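You operate a simulated robot arm through the tools that you are given. There is no shell and no other tool. Be economical: measure what you need, move in short steps, check, and stop when the job is done.

Carry out the task below with a simulated two-armed robot. There is one attempt and no reset: what you move stays moved.

## Task
Pick up the jar that says "spare" from the top of the road side table with one hand, pass it to the other hand and put it on the shelf of the grey table. Set down upright: jar.
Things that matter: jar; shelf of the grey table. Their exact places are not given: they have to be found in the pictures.

It is judged by the outcome, as a careful person would: the job done as asked, and still so three seconds after it is handed in. It fails if anything else is knocked over, pushed out of place, dropped, spilled or broken.

## Robot
Two 7-joint arms with two-finger parallel grippers on one trunk, on a base that drives. Base frame: it is fixed to the floor where the robot stands at the start and does not move with it; the origin is under the middle of the robot, x ahead of it, y to its left, z up; the surface under the hand at the start is at about z = 780. Lengths are in mm, angles in rad, forces in N, time in s.
The left shoulder is at the start at [-82, 119, 851], the right one opposite. With the tool pointing down near the work surface each hand reaches from about 160 to 580 mm from the robot's upright axis, wherever it stands, measured 20 degrees to its own side. Places, roughly: shelf of the grey table [1200, -1600, 400]. Payload 3.43 kg a hand.
The tool frame of a hand sits at the grasp point between the pads (the TCP): z along the fingers, y along the line on which they close. The tips reach 30 mm beyond it. Largest opening 94 mm; finger width 28, thickness 10; the body of the gripper, 50 by 96 mm, starts 55 mm behind the TCP.
Orientation is that of the tool frame in the base frame, as [roll, pitch, yaw] about the fixed x, y, z axes, in that order (R = Rz(yaw) Ry(pitch) Rx(roll)). With the fingers straight down and closing along the base's y, the tool's x points along the base's -x, its y along +y and its z along -z.

## Interface
- The arms move only by the tool step_arm. It takes "left_motion", "right_motion" or both (then of equal length, played together; a hand with none holds still); each is one flat list of numbers, 7 for each row, row after row: the shift along the tool's x, y, z in mm, then the turn, a rotation vector about the tool's x, y, z in rad, then the gripper command, from -1 (shut) to 1 (fully open), values between in proportion. In form: [tx, ty, tz, ax, ay, az, gripper, tx, ty, tz, ax, ay, az, gripper, ...]. A call has 1 to 20 rows; each row is the pose to reach, as a shift and turn from the pose commanded when the call began, along the tool's axes at that moment. Rows are played at 5 a second. More than 50 mm and 0.15 rad between two rows, or a gripper value outside its range, and nothing of the call is played. Where a pose cannot be reached the arm comes as near as it can. A force on the tool above 40 N (or 10 N above the force at the start of the call, whichever is more), or a blocked arm, ends the call early, and 0.2 s more pass. Each finger travels about 153 mm/s and halts on what it meets, pressing with about 28 N; the grip force reading is that of the motor and also rises with nothing between the fingers. The clock runs only during rows and for 0.2 s after the last one: add rows that repeat a pose to give the fingers time. It gives the time, the measured TCP pose, the force on the tool (base axes), the opening and the grip force at its end, in the units of the frame above (readings bear some noise), with the torque about the TCP (base axes, N m) and any sound that the robot's microphone picked up.
- Cameras (640 x 400 px; columns grow to the right, rows downward): "scene" is now at [18.6, 14, 1543.8]; the picture's right is [0.24, -0.97, 0.00], its down [-0.84, -0.21, -0.50] and it looks along [0.49, 0.12, -0.86] (base axes); focal length 283 px, centre (320, 200). "left" rides on the left gripper at [76, -14, -103] in its tool frame; the picture's right is [0.18, 0.98, 0.00], its down [-0.75, 0.14, -0.64] and it looks along [-0.63, 0.12, 0.77] (tool axes); focal length 243 px, centre (320, 200). "right" rides on the right gripper at [76, 14, -103] in its tool frame; the picture's right is [-0.18, 0.98, 0.00], its down [-0.75, -0.14, -0.64] and it looks along [-0.63, -0.12, 0.77] (tool axes); focal length 243 px, centre (320, 200).
- snapshot(camera): a new picture of that camera. It takes no simulated time.
- move_column(by): slides the trunk up (or, below 0, down) by that many mm; the arms and the scene camera ride with it, the base frame stays. It gives what a move gives, with no picture.
- roll_base(legs): drives the robot by 1 to 6 legs, each [ahead, left, turn to the left] in mm, mm and rad, along the robot's own axes; the way and the turn of a leg run together, so that a leg with both is an arc; at most 1500 mm and 3.142 rad a leg. The arms and the cameras ride along, it lands a little off, and it stops where it bumps. It gives what a move gives.
- turn_head(pan, tilt): turns the head with the scene camera to pan (to the left, within 2.496 rad either way) and tilt (down, from -0.506 to 1.204), counted from straight ahead of the robot. It gives what a move gives.
- locate(camera, pixels): for up to 12 pixels [column, row] of the newest picture of that camera ("zoom" is the newest enlarged one), the place [x, y, z] in the base frame of the surface seen there, good to about 3 mm. It takes no simulated time.
- close_up(camera, box): a new picture of the part [left, top, right, bottom] of that camera's present view, enlarged. It takes no simulated time.
- close_job(): hands the job in; it is judged then, once.

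Go step by step. Measure first, check grasps and placings, and put right what went wrong. The budget is 80 turns and 58 pictures, counting those below and the enlarged ones. Unless the task says otherwise, let go and move clear before handing in.

The tools are called as name(argument=value, ...) on one line, values as JSON. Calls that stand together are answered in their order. step_arm: Moves the arms, as the interface text tells. Its arguments: {"type":"object","properties":{"left_motion":{"type":"array"},"right_motion":{"type":"array"}},"required":[]} The other tools are called the same way: move_column (by) slides the trunk up or down; roll_base (legs) drives the base; turn_head (pan, tilt) turns the head that bears the scene camera; snapshot (camera) takes a picture; locate (camera, pixels) gives the place of the surface under pixels of a picture; close_up (camera, box) takes an enlarged picture of a part of a camera's view; close_job () hands the job in.

At the start:

```text
time_s: 0.0
left_ee_pos: [379.4, 201.1, 1092.2]
left_tcp_rot: [3.142, 0.0, 3.141]
left_ft_force: [0.4, -0.2, -0.3]
left_moment: [-0.01, -0.01, 0.01]
left_width: 94.2
left_gripper_force: 0.0
right_ee_pos: [286.3, -75.3, 1084.6]
right_tcp_rot: [-3.141, 0.001, 3.139]
right_ft_force: [-0.6, -0.1, -0.6]
right_moment: [0.01, 0.04, 0.0]
right_width: 94.1
right_gripper_force: 0.1
trunk travel left (down, up): [-275.0, 60.0]
robot x, y, heading: [-0.8, 1.5, 0.001]
head pan, tilt: [0.244, 1.044]
```

scene: 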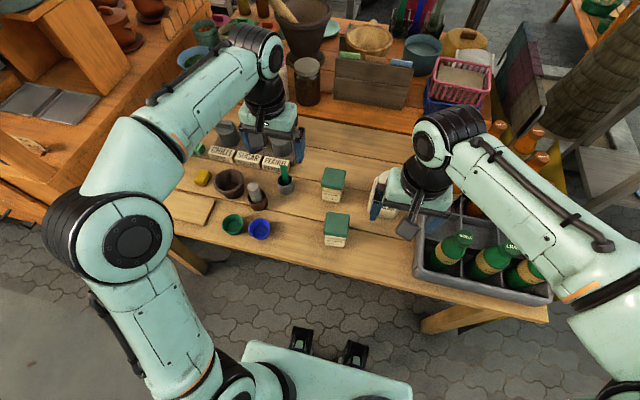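
right: 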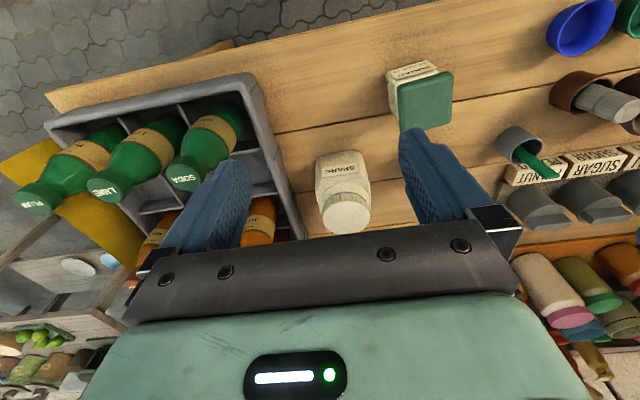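
left: 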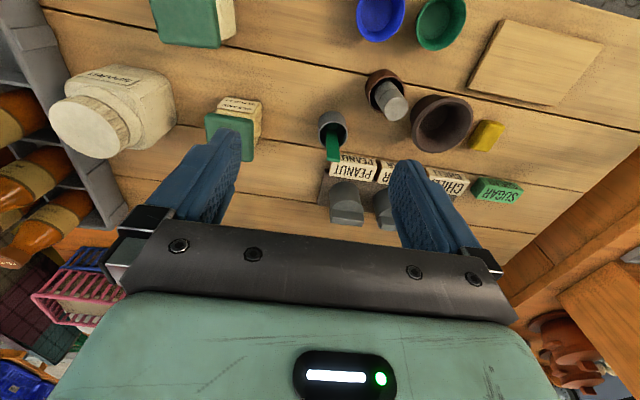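

The right picture shows a white jar at about (340,190) with a label that seems to read "SPARE"; the green-lidded jars carry other labels. I check the labels and measure.

close_up(camera="right", box=[280, 40, 480, 250])

locate(camera="right", pixels=[[346, 212], [340, 165], [325, 185], [365, 180], [300, 230], [425, 95], [268, 150], [280, 130], [345, 140], [390, 170]])

locate(camera="left", pixels=[[85, 130], [60, 125], [110, 125], [140, 95], [170, 95], [160, 160], [125, 70]])

```text
1.90 times, centred on (380, 145) of right
```

zoom: 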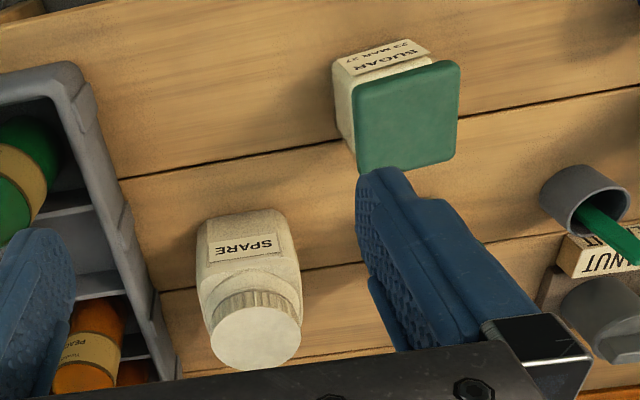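

```text
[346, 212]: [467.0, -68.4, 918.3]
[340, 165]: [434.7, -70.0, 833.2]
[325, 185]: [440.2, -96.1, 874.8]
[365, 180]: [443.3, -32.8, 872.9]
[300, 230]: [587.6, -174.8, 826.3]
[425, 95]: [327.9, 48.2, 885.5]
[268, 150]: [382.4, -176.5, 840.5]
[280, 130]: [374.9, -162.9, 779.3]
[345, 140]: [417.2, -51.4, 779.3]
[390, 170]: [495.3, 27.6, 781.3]
```

```text
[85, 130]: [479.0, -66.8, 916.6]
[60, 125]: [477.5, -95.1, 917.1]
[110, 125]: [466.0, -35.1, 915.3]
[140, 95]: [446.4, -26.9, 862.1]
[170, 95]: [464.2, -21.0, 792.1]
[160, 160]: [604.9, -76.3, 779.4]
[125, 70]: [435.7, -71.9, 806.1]
```

The jar at (340,190) does read SPARE, top at z≈918 around (470,-66). I get its shape in detail.

close_up(camera="left", box=[30, 40, 200, 180])

close_up(camera="right", box=[290, 140, 400, 240])

```text
2.86 times, centred on (115, 110) of left
```

zoom: 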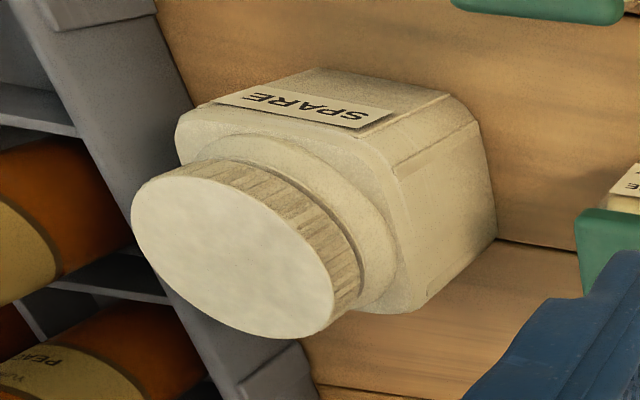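

```text
4.00 times, centred on (345, 190) of right
```

zoom: 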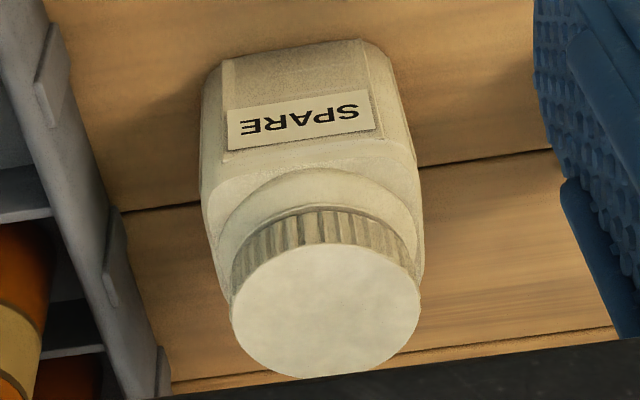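

locate(camera="zoom", pixels=[[240, 310], [412, 310], [325, 250], [325, 368], [325, 235], [325, 180], [225, 65], [355, 45], [204, 190], [418, 190], [320, 150], [410, 130]])

turn_head(pan=-0.93, tilt=0.6)

snapshot(camera="scene")

```text
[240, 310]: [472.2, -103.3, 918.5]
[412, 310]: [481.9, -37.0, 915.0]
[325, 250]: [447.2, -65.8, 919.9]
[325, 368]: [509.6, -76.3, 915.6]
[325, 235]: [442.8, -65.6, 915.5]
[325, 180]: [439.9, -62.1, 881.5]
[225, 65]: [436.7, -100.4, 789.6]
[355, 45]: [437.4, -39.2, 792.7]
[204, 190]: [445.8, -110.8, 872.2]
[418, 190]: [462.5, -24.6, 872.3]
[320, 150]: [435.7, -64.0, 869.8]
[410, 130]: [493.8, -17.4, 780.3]
```

```text
time_s: 1.4
left_ee_pos: [380.0, 202.0, 1092.8]
left_tcp_rot: [3.141, 0.0, 3.14]
left_ft_force: [-1.2, -0.4, 0.1]
left_moment: [0.01, 0.04, 0.03]
left_width: 94.1
left_gripper_force: 0.1
right_ee_pos: [287.5, -76.2, 1084.8]
right_tcp_rot: [-3.141, 0.002, 3.139]
right_ft_force: [-0.5, -0.2, -0.1]
right_moment: [0.01, -0.01, 0.0]
right_width: 94.1
right_gripper_force: 0.0
trunk travel left (down, up): [-275.0, 60.0]
robot x, y, heading: [1.5, 2.0, 0.0]
head pan, tilt: [-0.93, 0.6]
```

```text
51 pictures are left
```

scene: 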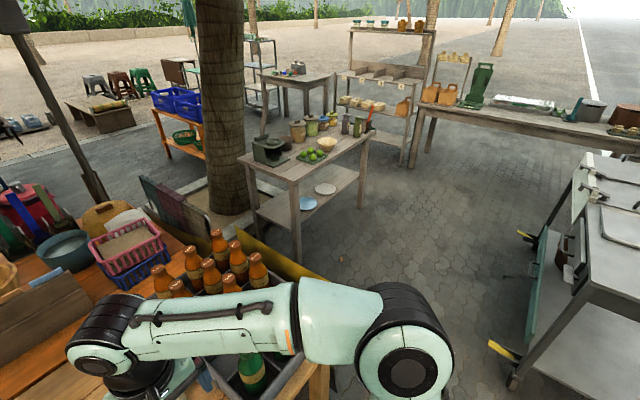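

The grey table with the low shelf (plates at about (325,188) and (308,203)) is in view. I measure it and zoom in.

locate(camera="scene", pixels=[[325, 188], [308, 203], [300, 200], [345, 178], [290, 180], [245, 162], [368, 133], [298, 255], [365, 205], [258, 215], [275, 212], [357, 176]])

close_up(camera="scene", box=[220, 90, 420, 270])

```text
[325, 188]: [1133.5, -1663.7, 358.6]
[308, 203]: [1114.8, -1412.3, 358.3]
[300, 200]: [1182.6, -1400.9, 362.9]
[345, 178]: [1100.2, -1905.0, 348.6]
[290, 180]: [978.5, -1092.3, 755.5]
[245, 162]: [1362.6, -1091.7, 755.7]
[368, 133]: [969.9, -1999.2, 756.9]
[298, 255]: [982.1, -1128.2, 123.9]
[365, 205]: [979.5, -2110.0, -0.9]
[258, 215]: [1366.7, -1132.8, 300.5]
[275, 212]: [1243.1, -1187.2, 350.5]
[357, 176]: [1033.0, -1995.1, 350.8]
```

```text
2.22 times, centred on (320, 180) of scene
```

zoom: 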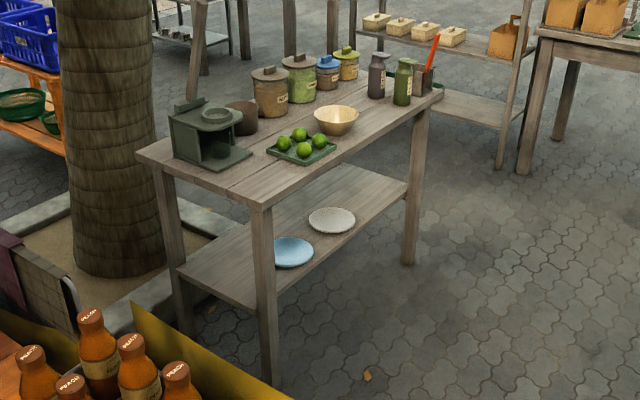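

The shelf is at z≈349, open on its x≈980 side, with free room beyond the plates; tabletop at 756. Now I bring the right hand above the jar's lid, centred about (477,-68).

step_arm(right_motion=[-40, 2, 10, 0, 0, 0, 1, -80, 4, 25, 0, 0, 0, 1, -120, 6, 40, 0, 0, 0, 1, -155, 7, 60, 0, 0, 0, 1, -190, 8, 80, 0, 0, 0, 1, -190, 8, 80, 0, 0, 0, 1])

snapshot(camera="right")

locate(camera="scene", pixels=[[510, 380], [500, 348], [525, 237], [575, 300], [320, 370], [305, 385], [620, 150]])

```text
time_s: 2.8
left_ee_pos: [378.7, 199.7, 1092.0]
left_tcp_rot: [3.139, 0.0, 3.14]
left_ft_force: [-0.3, -0.1, 0.4]
left_moment: [-0.02, -0.01, -0.02]
left_width: 93.8
left_gripper_force: 0.1
right_ee_pos: [477.8, -69.4, 1005.9]
right_tcp_rot: [-3.141, 0.001, 3.14]
right_ft_force: [-0.6, 0.5, -0.1]
right_moment: [0.01, -0.02, 0.02]
right_width: 94.0
right_gripper_force: 0.0
trunk travel left (down, up): [-275.0, 60.0]
robot x, y, heading: [2.7, 3.2, -0.0]
head pan, tilt: [-0.93, 0.6]
```

```text
49 pictures are left
```

right: 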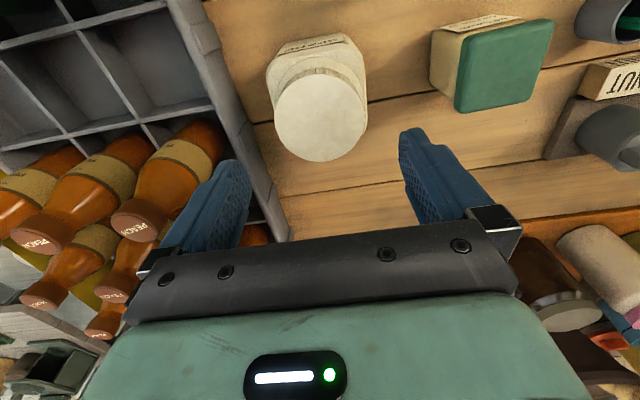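

```text
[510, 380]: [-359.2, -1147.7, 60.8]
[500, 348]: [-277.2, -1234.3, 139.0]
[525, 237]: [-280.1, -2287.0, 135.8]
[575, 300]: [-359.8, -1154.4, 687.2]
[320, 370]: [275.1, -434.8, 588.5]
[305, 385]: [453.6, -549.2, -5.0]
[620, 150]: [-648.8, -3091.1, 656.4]
```

The hand is over the jar; the lid is at (322,118). I check lid edges and how tall the nearby orange bottles are.

locate(camera="right", pixels=[[278, 118], [364, 118], [320, 78], [320, 157], [322, 118], [135, 222], [190, 160], [120, 285], [270, 55], [362, 55], [240, 120]])

```text
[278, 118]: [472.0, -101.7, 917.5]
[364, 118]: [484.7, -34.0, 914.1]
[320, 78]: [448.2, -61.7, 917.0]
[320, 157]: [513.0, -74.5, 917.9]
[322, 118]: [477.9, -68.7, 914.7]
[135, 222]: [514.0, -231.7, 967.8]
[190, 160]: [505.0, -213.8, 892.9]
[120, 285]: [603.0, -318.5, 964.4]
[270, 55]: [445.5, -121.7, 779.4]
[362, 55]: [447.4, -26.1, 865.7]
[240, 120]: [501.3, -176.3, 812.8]
```

Lid centre is (479,-68), bottles clear. I lower to TCP z≈917 so the tips stay just above the jar's shoulder, then close.

step_arm(right_motion=[-1, 1, 45, 0, 0, 0, 1, -1, 1, 75, 0, 0, 0, 1, -1, 1, 88, 0, 0, 0, 1, -1, 1, 88, 0, 0, 0, 1, -1, 1, 88, 0, 0, 0, 0, -1, 1, 88, 0, 0, 0, -1, -1, 1, 88, 0, 0, 0, -1, -1, 1, 88, 0, 0, 0, -1])

snapshot(camera="right")

```text
time_s: 4.6
left_ee_pos: [380.7, 201.2, 1092.0]
left_tcp_rot: [-3.14, 0.0, -3.141]
left_ft_force: [0.0, -0.2, -0.5]
left_moment: [0.02, -0.03, 0.02]
left_width: 94.0
left_gripper_force: 0.1
right_ee_pos: [479.1, -68.0, 917.0]
right_tcp_rot: [3.141, 0.002, 3.14]
right_ft_force: [0.0, 0.0, 0.2]
right_moment: [-0.03, 0.02, 0.03]
right_width: 73.3
right_gripper_force: 27.7
trunk travel left (down, up): [-275.0, 60.0]
robot x, y, heading: [1.0, -1.1, 0.004]
head pan, tilt: [-0.93, 0.6]
```

```text
48 pictures are left
```

right: 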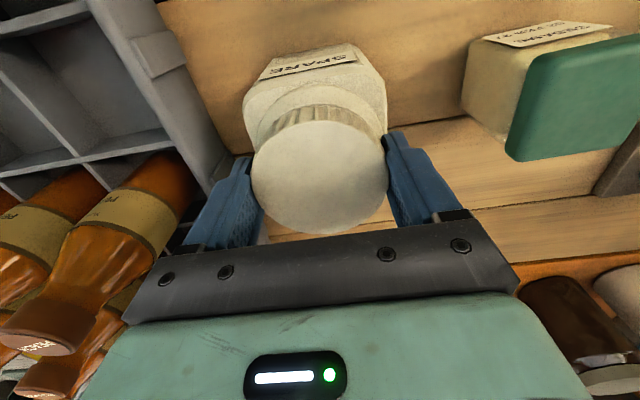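

It holds on the lid at 73 mm with 28 N. I lift slowly and check.

step_arm(right_motion=[0, 0, -10, 0, 0, 0, -1, 0, 0, -25, 0, 0, 0, -1, 0, 0, -50, 0, 0, 0, -1, 0, 0, -80, 0, 0, 0, -1, 0, 0, -80, 0, 0, 0, -1])

snapshot(camera="right")

snapshot(camera="left")

```text
time_s: 5.8
left_ee_pos: [378.9, 201.6, 1092.6]
left_tcp_rot: [3.142, 0.001, 3.141]
left_ft_force: [0.8, -0.4, -1.1]
left_moment: [0.0, 0.03, -0.01]
left_width: 94.1
left_gripper_force: 0.1
right_ee_pos: [479.3, -67.8, 998.0]
right_tcp_rot: [3.141, 0.0, 3.14]
right_ft_force: [-0.8, -0.4, -2.2]
right_moment: [0.01, 0.01, -0.02]
right_width: 73.4
right_gripper_force: 28.2
trunk travel left (down, up): [-275.0, 60.0]
robot x, y, heading: [0.5, -0.3, -0.001]
head pan, tilt: [-0.93, 0.6]
```

```text
47 pictures are left
```

right: 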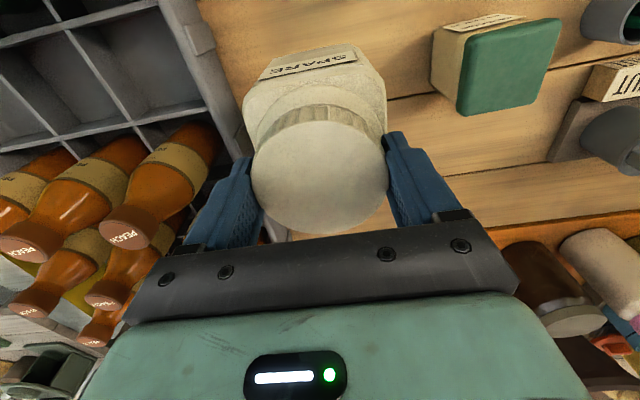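

```text
46 pictures are left
```

left: 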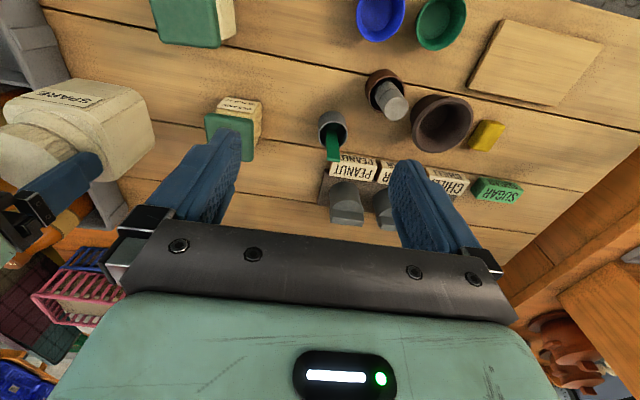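

The jar is up, light and firm. Plan: right raises it to about (420,-60,1120) while the left hand turns to point sideways (−y), tilted 20° down, for a side grasp on the jar body.

step_arm(left_motion=[0, 0, 0, 0.0678, -0.0678, 0.0967, 1, 0, 0, 0, 0.1355, -0.1355, 0.1935, 1, 0, 0, 0, 0.2033, -0.2033, 0.2902, 1, 0, 0, 0, 0.271, -0.271, 0.387, 1, 0, 0, 0, 0.3388, -0.3388, 0.4837, 1, 0, 0, 0, 0.4065, -0.4065, 0.5805, 1, 0, 0, 0, 0.4743, -0.4743, 0.6772, 1, 0, 0, 0, 0.5421, -0.5421, 0.7739, 1, 0, 0, 0, 0.6098, -0.6098, 0.8707, 1, 0, 0, 0, 0.6776, -0.6776, 0.9674, 1, 0, 0, 0, 0.7453, -0.7453, 1.0642, 1, 0, 0, 0, 0.8131, -0.8131, 1.1609, 1, 0, 0, 0, 0.8808, -0.8808, 1.2577, 1, 0, 0, 0, 0.9486, -0.9486, 1.3544, 1, 0, 0, 0, 0.9486, -0.9486, 1.3544, 1], right_motion=[5, 1, -15, 0, 0, 0, -1, 10, 1, -30, 0, 0, 0, -1, 15, 2, -45, 0, 0, 0, -1, 20, 3, -60, 0, 0, 0, -1, 28, 4, -75, 0, 0, 0, -1, 36, 5, -90, 0, 0, 0, -1, 44, 6, -105, 0, 0, 0, -1, 52, 7, -115, 0, 0, 0, -1, 59, 8, -122, 0, 0, 0, -1, 59, 8, -122, 0, 0, 0, -1, 59, 8, -122, 0, 0, 0, -1, 59, 8, -122, 0, 0, 0, -1, 59, 8, -122, 0, 0, 0, -1, 59, 8, -122, 0, 0, 0, -1, 59, 8, -122, 0, 0, 0, -1])

turn_head(pan=0.0, tilt=0.8)

snapshot(camera="scene")

snapshot(camera="left")

```text
time_s: 9.0
left_ee_pos: [379.0, 202.4, 1093.2]
left_tcp_rot: [3.135, 1.223, 1.565]
left_ft_force: [-0.7, -0.4, -0.6]
left_moment: [0.05, -0.01, 0.02]
left_width: 94.0
left_gripper_force: 0.0
right_ee_pos: [420.0, -58.3, 1118.3]
right_tcp_rot: [-3.141, 0.001, 3.141]
right_ft_force: [0.3, 0.0, -1.4]
right_moment: [0.01, -0.01, 0.0]
right_width: 73.4
right_gripper_force: 27.9
trunk travel left (down, up): [-275.0, 60.0]
robot x, y, heading: [1.2, 2.9, -0.002]
head pan, tilt: [-0.93, 0.6]
```

```text
time_s: 10.2
left_ee_pos: [378.0, 200.6, 1093.0]
left_tcp_rot: [3.142, 1.222, 1.573]
left_ft_force: [-0.2, 0.0, -0.5]
left_moment: [0.02, 0.0, 0.01]
left_width: 93.8
left_gripper_force: 0.2
right_ee_pos: [420.2, -58.2, 1117.9]
right_tcp_rot: [-3.141, 0.002, 3.139]
right_ft_force: [0.5, -0.2, -1.7]
right_moment: [-0.02, 0.03, 0.0]
right_width: 73.3
right_gripper_force: 28.0
trunk travel left (down, up): [-275.0, 60.0]
robot x, y, heading: [1.4, 1.9, -0.0]
head pan, tilt: [0.0, 0.799]
```

```text
45 pictures are left
```

scene: 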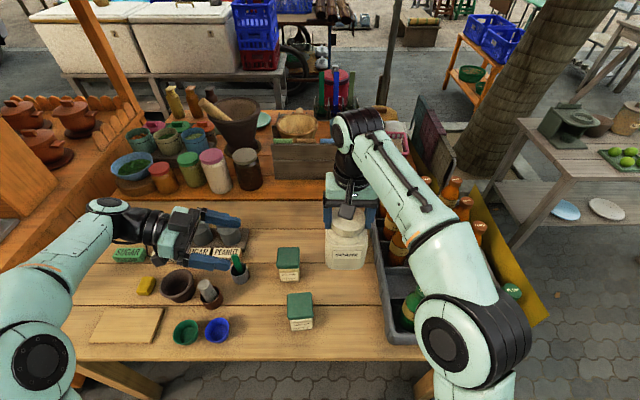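

```text
44 pictures are left
```

left: 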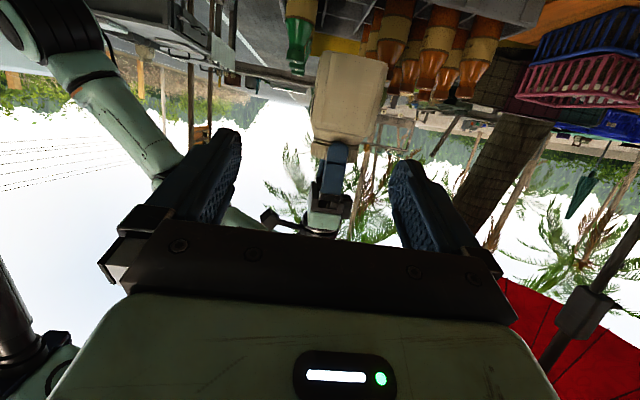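

The left hand faces the jar sideways. I measure the jar body's faces from the left camera.

locate(camera="left", pixels=[[318, 100], [350, 100], [380, 100], [350, 60], [350, 135], [350, 155], [325, 60], [377, 60], [340, 180]])

close_up(camera="scene", box=[290, 160, 420, 290])

locate(camera="zoom", pixels=[[180, 420], [280, 420], [200, 330], [270, 500]])

```text
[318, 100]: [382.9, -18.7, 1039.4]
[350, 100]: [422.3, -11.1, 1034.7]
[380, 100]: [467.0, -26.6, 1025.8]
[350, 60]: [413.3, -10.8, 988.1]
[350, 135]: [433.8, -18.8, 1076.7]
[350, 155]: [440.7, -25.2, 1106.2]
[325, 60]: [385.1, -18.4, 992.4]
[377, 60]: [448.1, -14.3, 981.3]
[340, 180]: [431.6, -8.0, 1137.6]
```

```text
3.08 times, centred on (355, 225) of scene
```

zoom: 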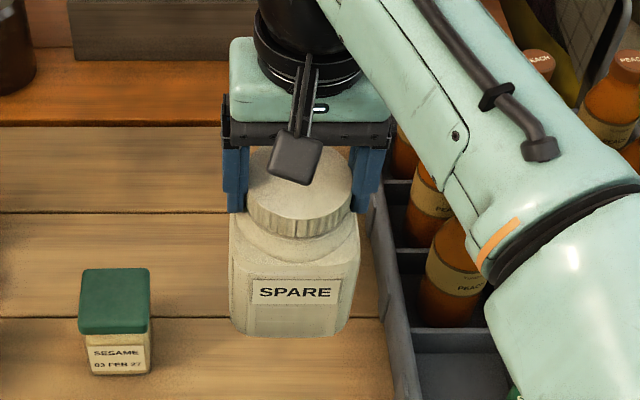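

```text
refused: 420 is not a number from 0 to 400
```

Jar is centred about (421,-57), half width ≈43. One quick check of the front face before aligning the left hand.

locate(camera="zoom", pixels=[[245, 315], [290, 320], [340, 320], [290, 270], [300, 190], [290, 332], [355, 280], [233, 280]])

step_arm(left_motion=[0, 20, 25, 0, 0, 0, 1, 0, 42, 70, 0, 0, 0, 1, 0, 42, 110, 0, 0, 0, 1, 0, 42, 110, 0, 0, 0, 1])

snapshot(camera="left")

```text
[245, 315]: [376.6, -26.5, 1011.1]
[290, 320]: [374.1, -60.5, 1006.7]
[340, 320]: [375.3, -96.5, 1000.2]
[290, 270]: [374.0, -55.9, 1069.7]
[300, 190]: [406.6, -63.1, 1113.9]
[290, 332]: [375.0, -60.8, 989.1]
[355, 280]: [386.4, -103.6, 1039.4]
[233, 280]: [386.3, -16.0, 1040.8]
```

```text
time_s: 11.2
left_ee_pos: [418.6, 95.8, 1056.0]
left_tcp_rot: [3.141, 1.222, 1.57]
left_ft_force: [0.0, 0.4, -0.3]
left_moment: [-0.04, 0.01, 0.02]
left_width: 93.7
left_gripper_force: 0.1
right_ee_pos: [420.4, -59.1, 1118.5]
right_tcp_rot: [-3.142, 0.002, 3.14]
right_ft_force: [0.4, -0.4, -1.7]
right_moment: [0.03, 0.0, 0.01]
right_width: 73.3
right_gripper_force: 28.0
trunk travel left (down, up): [-275.0, 60.0]
robot x, y, heading: [1.5, -0.0, 0.003]
head pan, tilt: [0.0, 0.799]
```

```text
42 pictures are left
```

left: 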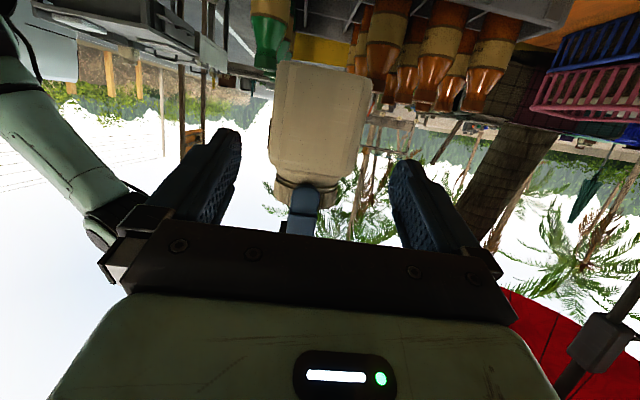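

The jar may be nearly as wide as the opening, so I measure its width more carefully from this view.

close_up(camera="left", box=[240, 50, 400, 150])

locate(camera="zoom", pixels=[[115, 200], [125, 200], [140, 200], [180, 200], [320, 200], [450, 200], [490, 200], [500, 200], [320, 80], [320, 300], [130, 80], [510, 80]])

```text
4.00 times, centred on (320, 100) of left
```

zoom: 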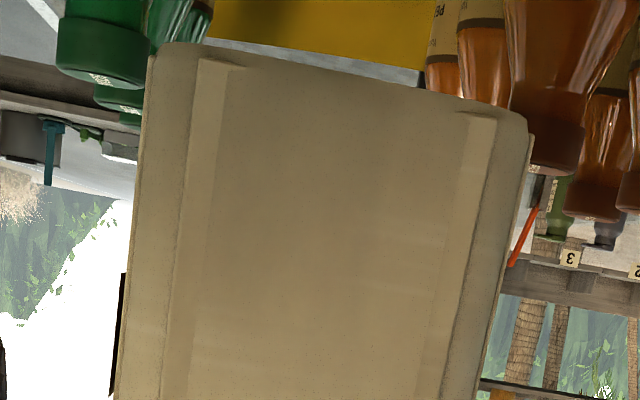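

```text
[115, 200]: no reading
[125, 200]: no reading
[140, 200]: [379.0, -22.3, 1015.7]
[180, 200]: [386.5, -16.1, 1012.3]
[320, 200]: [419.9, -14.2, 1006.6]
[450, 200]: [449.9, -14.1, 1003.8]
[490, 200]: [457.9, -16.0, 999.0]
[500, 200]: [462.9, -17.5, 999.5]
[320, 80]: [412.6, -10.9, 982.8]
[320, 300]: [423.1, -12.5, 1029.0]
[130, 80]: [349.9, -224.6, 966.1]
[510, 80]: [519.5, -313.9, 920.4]
```

The body is ~90 mm wide, too tight for a 94 mm opening. The lid is only 73 mm, so the left hand will take the lid horizontally, pads on its ±x sides, between the right fingers on ±y. I level the hand and raise it to lid height (z≈1109).

step_arm(left_motion=[-17, 1.8, -6, 0, -0.1163, 0, 1, -34, 1.8, -12, 0, -0.2327, 0, 1, -49.8, 1.8, -18.1, 0, -0.349, 0, 1, -49.8, 1.8, -18.1, 0, -0.349, 0, 1])

snapshot(camera="left")

close_up(camera="left", box=[240, 90, 400, 230])

```text
time_s: 12.2
left_ee_pos: [421.5, 96.4, 1108.7]
left_tcp_rot: [0.166, 1.57, -1.404]
left_ft_force: [-0.4, -0.6, 0.2]
left_moment: [0.05, 0.04, -0.01]
left_width: 94.0
left_gripper_force: 0.0
right_ee_pos: [419.6, -58.8, 1118.9]
right_tcp_rot: [-3.14, 0.001, 3.14]
right_ft_force: [-0.4, -0.3, -1.3]
right_moment: [0.0, -0.03, -0.02]
right_width: 73.2
right_gripper_force: 28.0
trunk travel left (down, up): [-275.0, 60.0]
robot x, y, heading: [-1.1, -2.4, 0.0]
head pan, tilt: [0.0, 0.799]
```

```text
40 pictures are left
```

left: 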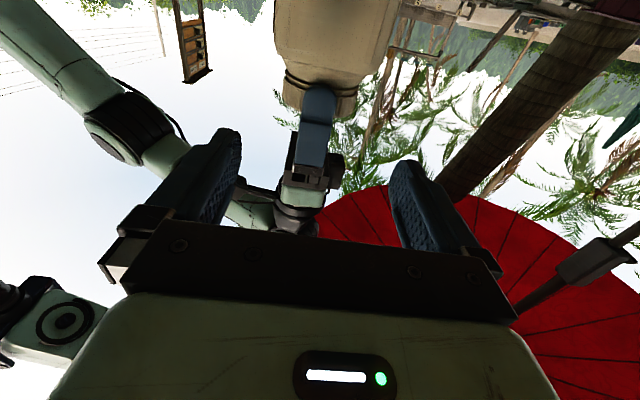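

```text
2.86 times, centred on (320, 160) of left
```

zoom: 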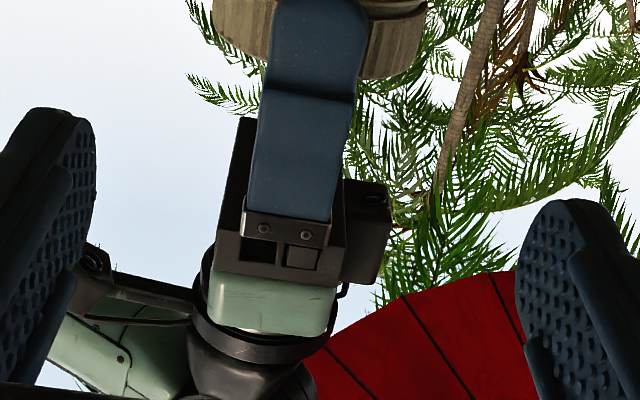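

I measure how far the right finger sticks out toward the left palm, and the lid's edges.

locate(camera="zoom", pixels=[[315, 10], [315, 50], [310, 110], [300, 170], [285, 235], [235, 25], [245, 50], [400, 30], [400, 65], [270, 300]])

```text
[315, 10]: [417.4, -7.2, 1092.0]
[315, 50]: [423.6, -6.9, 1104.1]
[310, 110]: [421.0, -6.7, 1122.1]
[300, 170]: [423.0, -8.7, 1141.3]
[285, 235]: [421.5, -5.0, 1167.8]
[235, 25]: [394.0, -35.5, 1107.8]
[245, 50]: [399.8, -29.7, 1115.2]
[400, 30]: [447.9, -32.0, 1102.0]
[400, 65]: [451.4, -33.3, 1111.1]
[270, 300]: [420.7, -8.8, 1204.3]
```

Right finger ends at y≈-7; with the left TCP at y=-45 the palm stays at ≈+10: clear. I advance, without closing yet.

step_arm(left_motion=[0, 0, 40, 0, 0, 0, 1, 0, -1, 75, 0, 0, 0, 1, 0, -1, 100, 0, 0, 0, 1, 0, -1, 120, 0, 0, 0, 1, 0, -1, 141, 0, 0, 0, 1, 0, -1, 141, 0, 0, 0, 1])

snapshot(camera="left")

close_up(camera="scene", box=[230, 140, 420, 290])

```text
time_s: 13.6
left_ee_pos: [421.5, -43.7, 1108.0]
left_tcp_rot: [-2.462, 1.57, 2.25]
left_ft_force: [0.4, -0.1, 0.4]
left_moment: [-0.01, 0.02, 0.0]
left_width: 94.0
left_gripper_force: 0.1
right_ee_pos: [418.8, -58.4, 1117.4]
right_tcp_rot: [3.14, 0.001, 3.141]
right_ft_force: [1.2, 0.9, -1.4]
right_moment: [-0.01, 0.03, 0.0]
right_width: 73.3
right_gripper_force: 28.4
trunk travel left (down, up): [-275.0, 60.0]
robot x, y, heading: [-3.1, -1.2, 0.003]
head pan, tilt: [0.0, 0.799]
```

```text
38 pictures are left
```

left: 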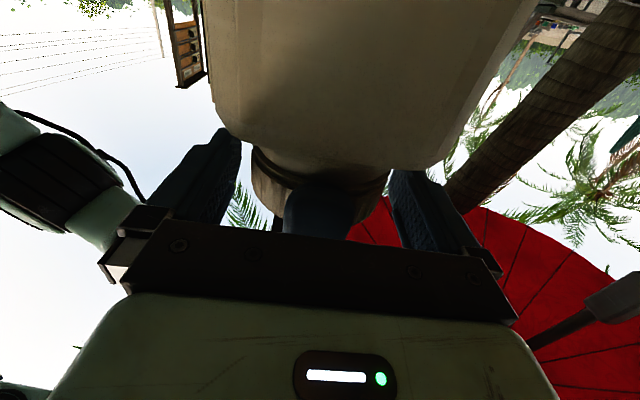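

```text
2.67 times, centred on (325, 215) of scene
```

zoom: 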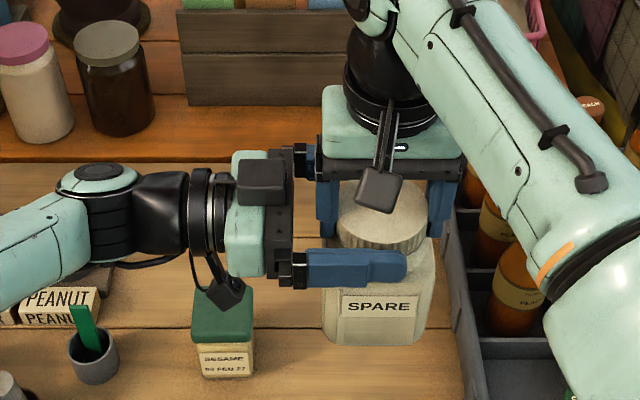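

The left fingers straddle the lid. I check the finger's height against the lid numerically.

locate(camera="zoom", pixels=[[355, 255], [390, 255], [360, 275], [395, 220], [385, 245], [400, 235]])

```text
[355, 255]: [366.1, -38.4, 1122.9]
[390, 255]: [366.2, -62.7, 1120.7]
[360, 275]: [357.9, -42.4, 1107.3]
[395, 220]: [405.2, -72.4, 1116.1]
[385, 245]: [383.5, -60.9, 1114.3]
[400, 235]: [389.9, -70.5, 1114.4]
```

Heights match (finger 1094–1122, lid 1097–1117). I close the left hand.

step_arm(left_motion=[0, 0, 0, 0, 0, 0, 0.7, 0, 0, 0, 0, 0, 0, 0.2, 0, 0, 0, 0, 0, 0, -1, 0, 0, 0, 0, 0, 0, -1, 0, 0, 0, 0, 0, 0, -1])

close_up(camera="scene", box=[230, 140, 420, 290])

```text
time_s: 14.8
left_ee_pos: [422.4, -44.6, 1107.9]
left_tcp_rot: [0.051, 1.57, -1.521]
left_ft_force: [-6.9, -0.2, 0.4]
left_moment: [0.02, 0.0, -0.09]
left_width: 71.2
left_gripper_force: 27.5
right_ee_pos: [420.2, -59.8, 1117.9]
right_tcp_rot: [-3.141, 0.003, 3.139]
right_ft_force: [6.4, 0.4, -0.4]
right_moment: [-0.05, -0.1, 0.03]
right_width: 73.1
right_gripper_force: 27.9
trunk travel left (down, up): [-275.0, 60.0]
robot x, y, heading: [-1.4, -0.2, 0.003]
head pan, tilt: [0.0, 0.799]
```

```text
2.67 times, centred on (325, 215) of scene
```

zoom: 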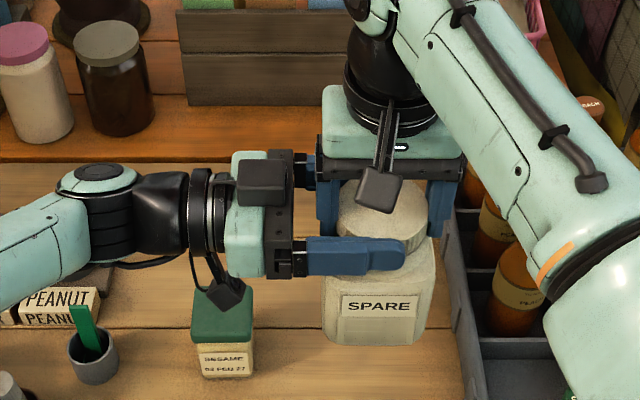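

Left holds the lid (71 mm, 28 N). I open the right hand partway and withdraw it straight up.

step_arm(right_motion=[0, 0, 0, 0, 0, 0, 0, 0, 0, 0, 0, 0, 0, 0.8, 0, 0, 0, 0, 0, 0, 0.8, 0, 0, -20, 0, 0, 0, 0.8, 0, 0, -60, 0, 0, 0, 0.8, 0, 0, -100, 0, 0, 0, 0.8, 0, 0, -100, 0, 0, 0, 0.8])

snapshot(camera="scene")

```text
time_s: 16.4
left_ee_pos: [422.9, -44.1, 1109.1]
left_tcp_rot: [2.934, 1.571, 1.366]
left_ft_force: [-0.6, 0.1, -1.3]
left_moment: [0.04, 0.01, 0.0]
left_width: 71.4
left_gripper_force: 28.2
right_ee_pos: [419.4, -60.1, 1167.8]
right_tcp_rot: [3.14, -0.001, 3.141]
right_ft_force: [-0.3, -0.1, 0.0]
right_moment: [-0.03, 0.01, 0.0]
right_width: 84.8
right_gripper_force: 0.0
right hand out of reach, approached as far as the arm can: row 5, 6, 7
trunk travel left (down, up): [-275.0, 60.0]
robot x, y, heading: [1.8, 2.5, 0.001]
head pan, tilt: [0.0, 0.799]
```

```text
35 pictures are left
```

scene: 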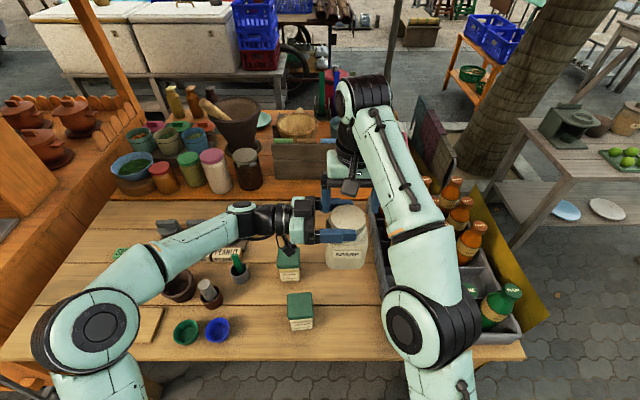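

The right hand is free, tips ≈20 mm above the lid. I slide it off to the right and back toward the body, then look at the floor to the right for the drive.

step_arm(right_motion=[0, -40, -50, 0, 0, 0, 0.8, 0, -80, -50, 0, 0, 0, 0.8, 0, -120, -50, 0, 0, 0, 0.8, 40, -140, -50, 0, 0, 0, 0.8, 80, -150, -50, 0, 0, 0, 0.8, 120, -150, -50, 0, 0, 0, 0.8, 160, -150, -50, 0, 0, 0, 0.8, 160, -150, -50, 0, 0, 0, 0.8])

turn_head(pan=-1.3, tilt=0.7)

snapshot(camera="scene")

```text
refused: row 1 steps farther than a row can; nothing moved
```

```text
time_s: 17.9
left_ee_pos: [421.6, -45.2, 1108.1]
left_tcp_rot: [0.02, 1.569, -1.551]
left_ft_force: [0.2, 0.3, -1.8]
left_moment: [0.03, 0.01, 0.02]
left_width: 71.3
left_gripper_force: 28.0
right_ee_pos: [420.0, -60.1, 1169.2]
right_tcp_rot: [-3.14, 0.002, 3.141]
right_ft_force: [-0.6, 0.2, 0.5]
right_moment: [0.01, -0.02, 0.01]
right_width: 84.9
right_gripper_force: 0.0
trunk travel left (down, up): [-275.0, 60.0]
robot x, y, heading: [-1.1, 2.8, -0.003]
head pan, tilt: [-1.3, 0.7]
```

```text
34 pictures are left
```

scene: 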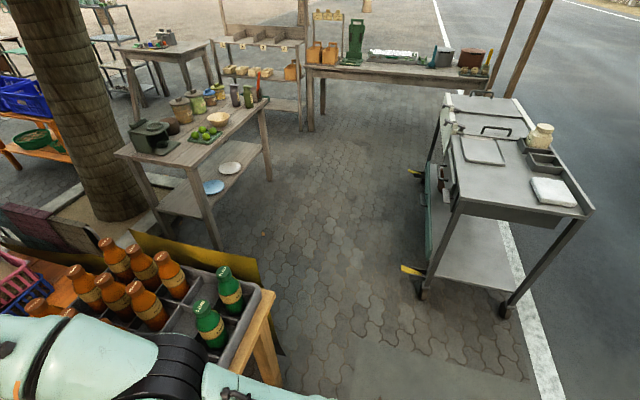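

My step was over 50 mm. I repeat with level rows. The aisle to the right looks clear between the tables and the grey cart.

step_arm(right_motion=[0, -40, 0, 0, 0, 0, 0.8, 0, -80, 0, 0, 0, 0, 0.8, 0, -120, 0, 0, 0, 0, 0.8, 40, -140, 0, 0, 0, 0, 0.8, 80, -150, 0, 0, 0, 0, 0.8, 120, -150, 0, 0, 0, 0, 0.8, 160, -150, 0, 0, 0, 0, 0.8, 160, -150, 0, 0, 0, 0, 0.8])

locate(camera="scene", pixels=[[265, 290], [275, 380], [250, 270], [130, 232], [262, 285], [402, 268], [405, 172], [415, 175], [218, 248], [270, 180], [130, 155], [200, 165]])

turn_head(pan=-1.0, tilt=1.15)

snapshot(camera="scene")

```text
time_s: 19.7
left_ee_pos: [422.1, -43.8, 1108.6]
left_tcp_rot: [-1.149, 1.568, -2.72]
left_ft_force: [-0.1, 0.1, -1.0]
left_moment: [0.02, 0.04, -0.01]
left_width: 71.2
left_gripper_force: 28.1
right_ee_pos: [258.7, -210.2, 1170.8]
right_tcp_rot: [3.141, 0.0, 3.14]
right_ft_force: [-0.7, -0.8, 0.2]
right_moment: [0.0, 0.03, 0.01]
right_width: 84.5
right_gripper_force: 0.1
trunk travel left (down, up): [-275.0, 60.0]
robot x, y, heading: [-0.7, -1.6, -0.0]
head pan, tilt: [-1.3, 0.7]
```

```text
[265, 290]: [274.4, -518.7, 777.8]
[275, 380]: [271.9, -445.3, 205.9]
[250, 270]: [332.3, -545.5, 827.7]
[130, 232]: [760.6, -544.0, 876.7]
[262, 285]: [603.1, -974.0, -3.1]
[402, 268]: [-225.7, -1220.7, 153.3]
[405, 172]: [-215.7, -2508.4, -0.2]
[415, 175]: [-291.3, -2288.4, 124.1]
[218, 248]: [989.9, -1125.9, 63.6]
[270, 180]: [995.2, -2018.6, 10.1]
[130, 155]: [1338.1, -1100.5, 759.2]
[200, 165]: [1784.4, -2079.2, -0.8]
```

```text
time_s: 20.6
left_ee_pos: [422.2, -43.5, 1108.5]
left_tcp_rot: [0.008, 1.57, -1.561]
left_ft_force: [-0.6, 0.3, -2.3]
left_moment: [0.0, 0.02, -0.01]
left_width: 71.2
left_gripper_force: 28.1
right_ee_pos: [258.5, -209.7, 1170.2]
right_tcp_rot: [-3.141, 0.0, 3.14]
right_ft_force: [-0.1, 0.4, -0.3]
right_moment: [0.02, -0.02, 0.0]
right_width: 84.4
right_gripper_force: 0.0
trunk travel left (down, up): [-275.0, 60.0]
robot x, y, heading: [2.2, 1.9, -0.002]
head pan, tilt: [-1.0, 1.15]
```

```text
33 pictures are left
```

scene: 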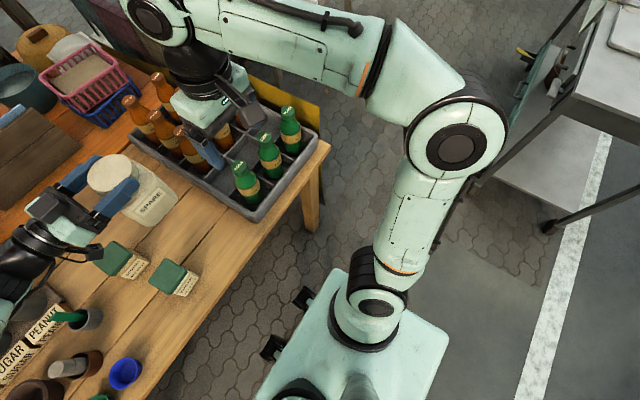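

Jar is held upright by the left hand. I measure the base footprint and how far the right elbow sticks out.

locate(camera="scene", pixels=[[445, 345], [345, 272], [262, 390], [300, 297], [270, 350], [505, 130], [430, 385], [460, 90]])

```text
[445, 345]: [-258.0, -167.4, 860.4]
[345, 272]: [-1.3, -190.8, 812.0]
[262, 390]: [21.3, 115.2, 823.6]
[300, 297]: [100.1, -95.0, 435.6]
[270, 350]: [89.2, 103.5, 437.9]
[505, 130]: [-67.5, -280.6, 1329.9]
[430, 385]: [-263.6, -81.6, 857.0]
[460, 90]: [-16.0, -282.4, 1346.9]
```

I raise the trunk 60 mm so the jar clears the bottles, then strafe right past the road side table and check.

move_column(by=60)

roll_base(legs=[[0, -400, 0], [0, -420, 0]])

turn_head(pan=-1.0, tilt=0.75)

snapshot(camera="scene")

```text
time_s: 21.6
left_ee_pos: [422.0, -42.6, 1169.3]
left_tcp_rot: [1.418, 1.571, -0.154]
left_ft_force: [0.6, 0.4, -1.2]
left_moment: [0.02, 0.01, -0.01]
left_width: 71.5
left_gripper_force: 28.1
right_ee_pos: [258.6, -208.9, 1228.9]
right_tcp_rot: [3.14, 0.001, 3.139]
right_ft_force: [-0.6, 0.0, 0.0]
right_moment: [0.03, -0.01, 0.03]
right_width: 84.5
right_gripper_force: 0.0
trunk travel left (down, up): [-335.0, 0.0]
robot x, y, heading: [1.4, 4.2, 0.003]
head pan, tilt: [-1.0, 1.15]
```

```text
time_s: 25.1
left_ee_pos: [417.6, -396.4, 1168.6]
left_tcp_rot: [3.079, 1.57, 1.517]
left_ft_force: [0.1, 0.3, -1.2]
left_moment: [0.01, -0.01, 0.01]
left_width: 71.4
left_gripper_force: 28.6
right_ee_pos: [256.4, -564.8, 1229.8]
right_tcp_rot: [3.139, 0.002, -3.133]
right_ft_force: [-0.7, -0.5, 0.5]
right_moment: [0.05, -0.01, -0.02]
right_width: 84.4
right_gripper_force: 0.1
trunk travel left (down, up): [-335.0, 0.0]
robot x, y, heading: [-3.8, -356.1, 0.003]
head pan, tilt: [-1.0, 1.15]
stopped in leg 1: the robot was blocked; the commanded pose is now the measured one
```

```text
time_s: 25.9
left_ee_pos: [417.8, -394.4, 1168.9]
left_tcp_rot: [-2.568, 1.571, 2.156]
left_ft_force: [0.5, -0.9, -1.7]
left_moment: [0.02, -0.02, -0.01]
left_width: 71.4
left_gripper_force: 27.6
right_ee_pos: [257.7, -561.5, 1228.9]
right_tcp_rot: [3.141, 0.001, -3.133]
right_ft_force: [0.5, 0.1, -0.5]
right_moment: [0.0, 0.04, 0.05]
right_width: 84.6
right_gripper_force: 0.1
trunk travel left (down, up): [-335.0, 0.0]
robot x, y, heading: [-8.5, -355.1, 0.01]
head pan, tilt: [-1.0, 0.75]
```

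```text
32 pictures are left
```

scene: 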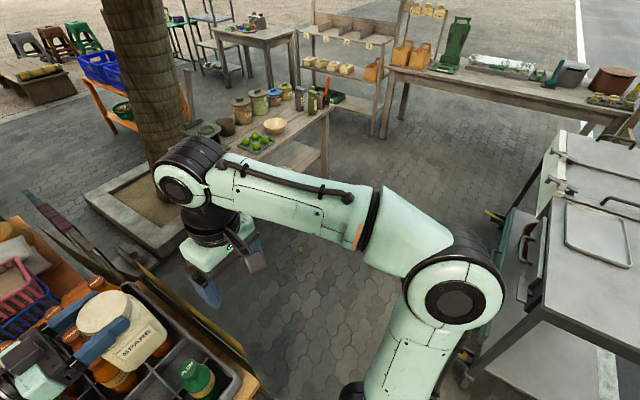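

The base bumped something (likely the table's leg at about (272,-445)) at y=-356. I look down at it and behind before backing off.

turn_head(pan=-0.6, tilt=1.2)

snapshot(camera="scene")

turn_head(pan=-2.3, tilt=0.8)

snapshot(camera="scene")

```text
time_s: 26.9
left_ee_pos: [418.6, -395.3, 1168.6]
left_tcp_rot: [-2.581, 1.57, 2.14]
left_ft_force: [0.3, 0.0, -2.0]
left_moment: [0.01, 0.01, 0.01]
left_width: 71.3
left_gripper_force: 27.6
right_ee_pos: [256.8, -562.8, 1228.4]
right_tcp_rot: [3.14, 0.0, -3.133]
right_ft_force: [0.7, -0.4, -0.7]
right_moment: [0.0, 0.0, 0.02]
right_width: 84.6
right_gripper_force: 0.1
trunk travel left (down, up): [-335.0, 0.0]
robot x, y, heading: [-5.9, -359.4, 0.008]
head pan, tilt: [-0.6, 1.201]
```

```text
31 pictures are left
```

scene: 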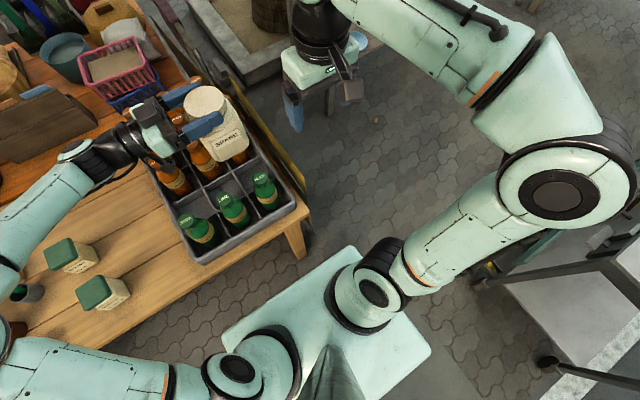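

```text
time_s: 28.6
left_ee_pos: [418.4, -395.0, 1168.8]
left_tcp_rot: [0.603, 1.57, -0.957]
left_ft_force: [-0.6, 0.0, -1.7]
left_moment: [0.05, 0.0, -0.04]
left_width: 70.9
left_gripper_force: 27.8
right_ee_pos: [256.5, -562.0, 1229.1]
right_tcp_rot: [3.14, 0.002, -3.132]
right_ft_force: [0.4, 0.2, -1.5]
right_moment: [0.0, 0.01, 0.0]
right_width: 84.6
right_gripper_force: 0.1
trunk travel left (down, up): [-335.0, 0.0]
robot x, y, heading: [-0.9, -358.5, 0.011]
head pan, tilt: [-2.3, 0.799]
```

```text
30 pictures are left
```

scene: 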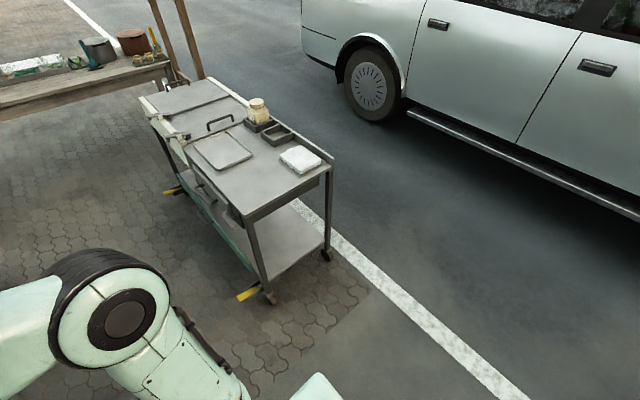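

Behind is open; bottles and table look undisturbed. I back off 220 mm, then strafe right to about y=-830.

roll_base(legs=[[-220, 0, 0]])

roll_base(legs=[[0, -470, 0]])

turn_head(pan=-1.0, tilt=1.0)

snapshot(camera="scene")

```text
time_s: 30.3
left_ee_pos: [201.6, -396.9, 1167.7]
left_tcp_rot: [0.257, 1.57, -1.304]
left_ft_force: [-1.2, -0.2, -0.9]
left_moment: [0.04, 0.0, 0.02]
left_width: 71.0
left_gripper_force: 28.0
right_ee_pos: [39.7, -564.6, 1229.7]
right_tcp_rot: [3.139, 0.001, -3.136]
right_ft_force: [-0.2, 0.0, 0.2]
right_moment: [-0.01, 0.0, 0.01]
right_width: 84.8
right_gripper_force: 0.1
trunk travel left (down, up): [-335.0, 0.0]
robot x, y, heading: [-222.2, -359.6, 0.004]
head pan, tilt: [-2.3, 0.799]
```

```text
time_s: 34.9
left_ee_pos: [205.0, -862.6, 1167.5]
left_tcp_rot: [-2.45, 1.569, 2.273]
left_ft_force: [-0.2, 0.8, -1.2]
left_moment: [0.03, 0.0, 0.03]
left_width: 71.0
left_gripper_force: 27.6
right_ee_pos: [41.7, -1028.7, 1230.5]
right_tcp_rot: [3.14, 0.0, -3.137]
right_ft_force: [0.1, -0.3, -0.2]
right_moment: [0.02, -0.01, 0.0]
right_width: 84.6
right_gripper_force: 0.0
trunk travel left (down, up): [-335.0, 0.0]
robot x, y, heading: [-220.0, -824.2, 0.009]
head pan, tilt: [-2.3, 0.799]
```

```text
time_s: 36.3
left_ee_pos: [204.7, -861.6, 1166.5]
left_tcp_rot: [-2.511, 1.569, 2.209]
left_ft_force: [0.4, 0.3, -1.7]
left_moment: [0.01, -0.03, -0.01]
left_width: 71.0
left_gripper_force: 27.8
right_ee_pos: [42.6, -1031.0, 1230.0]
right_tcp_rot: [3.14, -0.001, -3.137]
right_ft_force: [0.2, -0.3, -0.9]
right_moment: [0.01, -0.01, -0.03]
right_width: 84.5
right_gripper_force: 0.1
trunk travel left (down, up): [-335.0, 0.0]
robot x, y, heading: [-214.5, -823.8, 0.007]
head pan, tilt: [-1.0, 1.0]
```

```text
29 pictures are left
```

scene: 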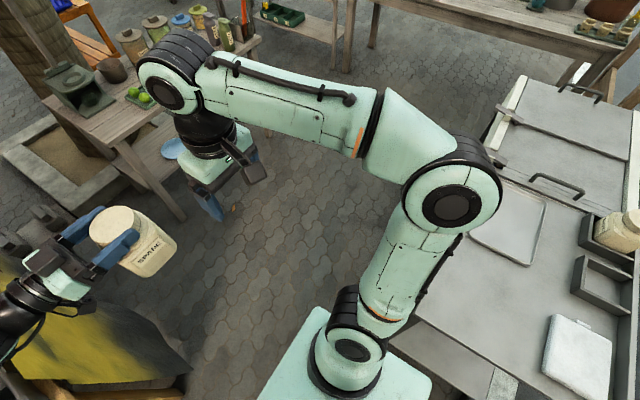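

I measure the yellow board and cart edges around the forward path.

locate(camera="scene", pixels=[[188, 370], [150, 340], [100, 290], [470, 260], [490, 165], [400, 340], [185, 220], [140, 310]])

```text
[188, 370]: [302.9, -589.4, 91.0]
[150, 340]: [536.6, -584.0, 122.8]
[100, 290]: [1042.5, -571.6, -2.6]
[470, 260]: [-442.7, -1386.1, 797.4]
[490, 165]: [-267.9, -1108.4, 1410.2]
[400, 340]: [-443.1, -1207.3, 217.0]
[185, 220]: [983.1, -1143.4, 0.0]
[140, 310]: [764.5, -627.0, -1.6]
```

The board's foot reaches y≈-590. I go forward while easing right, then down the aisle.

roll_base(legs=[[150, -60, 0], [300, -150, 0], [170, -500, 0]])

turn_head(pan=-0.5, tilt=0.8)

snapshot(camera="scene")

```text
time_s: 44.0
left_ee_pos: [827.6, -1572.4, 1168.1]
left_tcp_rot: [0.685, 1.57, -0.89]
left_ft_force: [0.0, 0.1, -0.8]
left_moment: [0.03, 0.01, 0.0]
left_width: 71.0
left_gripper_force: 27.3
right_ee_pos: [661.7, -1738.2, 1229.7]
right_tcp_rot: [3.14, -0.001, 3.135]
right_ft_force: [-0.2, -1.2, 0.8]
right_moment: [0.03, 0.02, -0.02]
right_width: 84.7
right_gripper_force: 0.1
trunk travel left (down, up): [-335.0, 0.0]
robot x, y, heading: [402.6, -1532.0, -0.004]
head pan, tilt: [-1.0, 1.0]
```

```text
time_s: 45.0
left_ee_pos: [827.9, -1573.9, 1168.3]
left_tcp_rot: [0.63, 1.571, -0.944]
left_ft_force: [-0.2, 0.4, -2.6]
left_moment: [0.05, 0.01, 0.0]
left_width: 71.1
left_gripper_force: 27.7
right_ee_pos: [662.2, -1739.5, 1229.6]
right_tcp_rot: [3.142, 0.0, 3.134]
right_ft_force: [0.2, 0.2, 0.0]
right_moment: [0.0, 0.0, 0.02]
right_width: 84.7
right_gripper_force: 0.0
trunk travel left (down, up): [-335.0, 0.0]
robot x, y, heading: [402.0, -1525.6, -0.001]
head pan, tilt: [-0.499, 0.799]
```

```text
28 pictures are left
```

scene: 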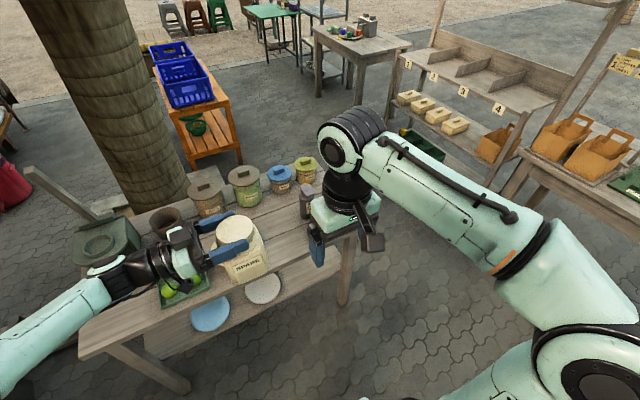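

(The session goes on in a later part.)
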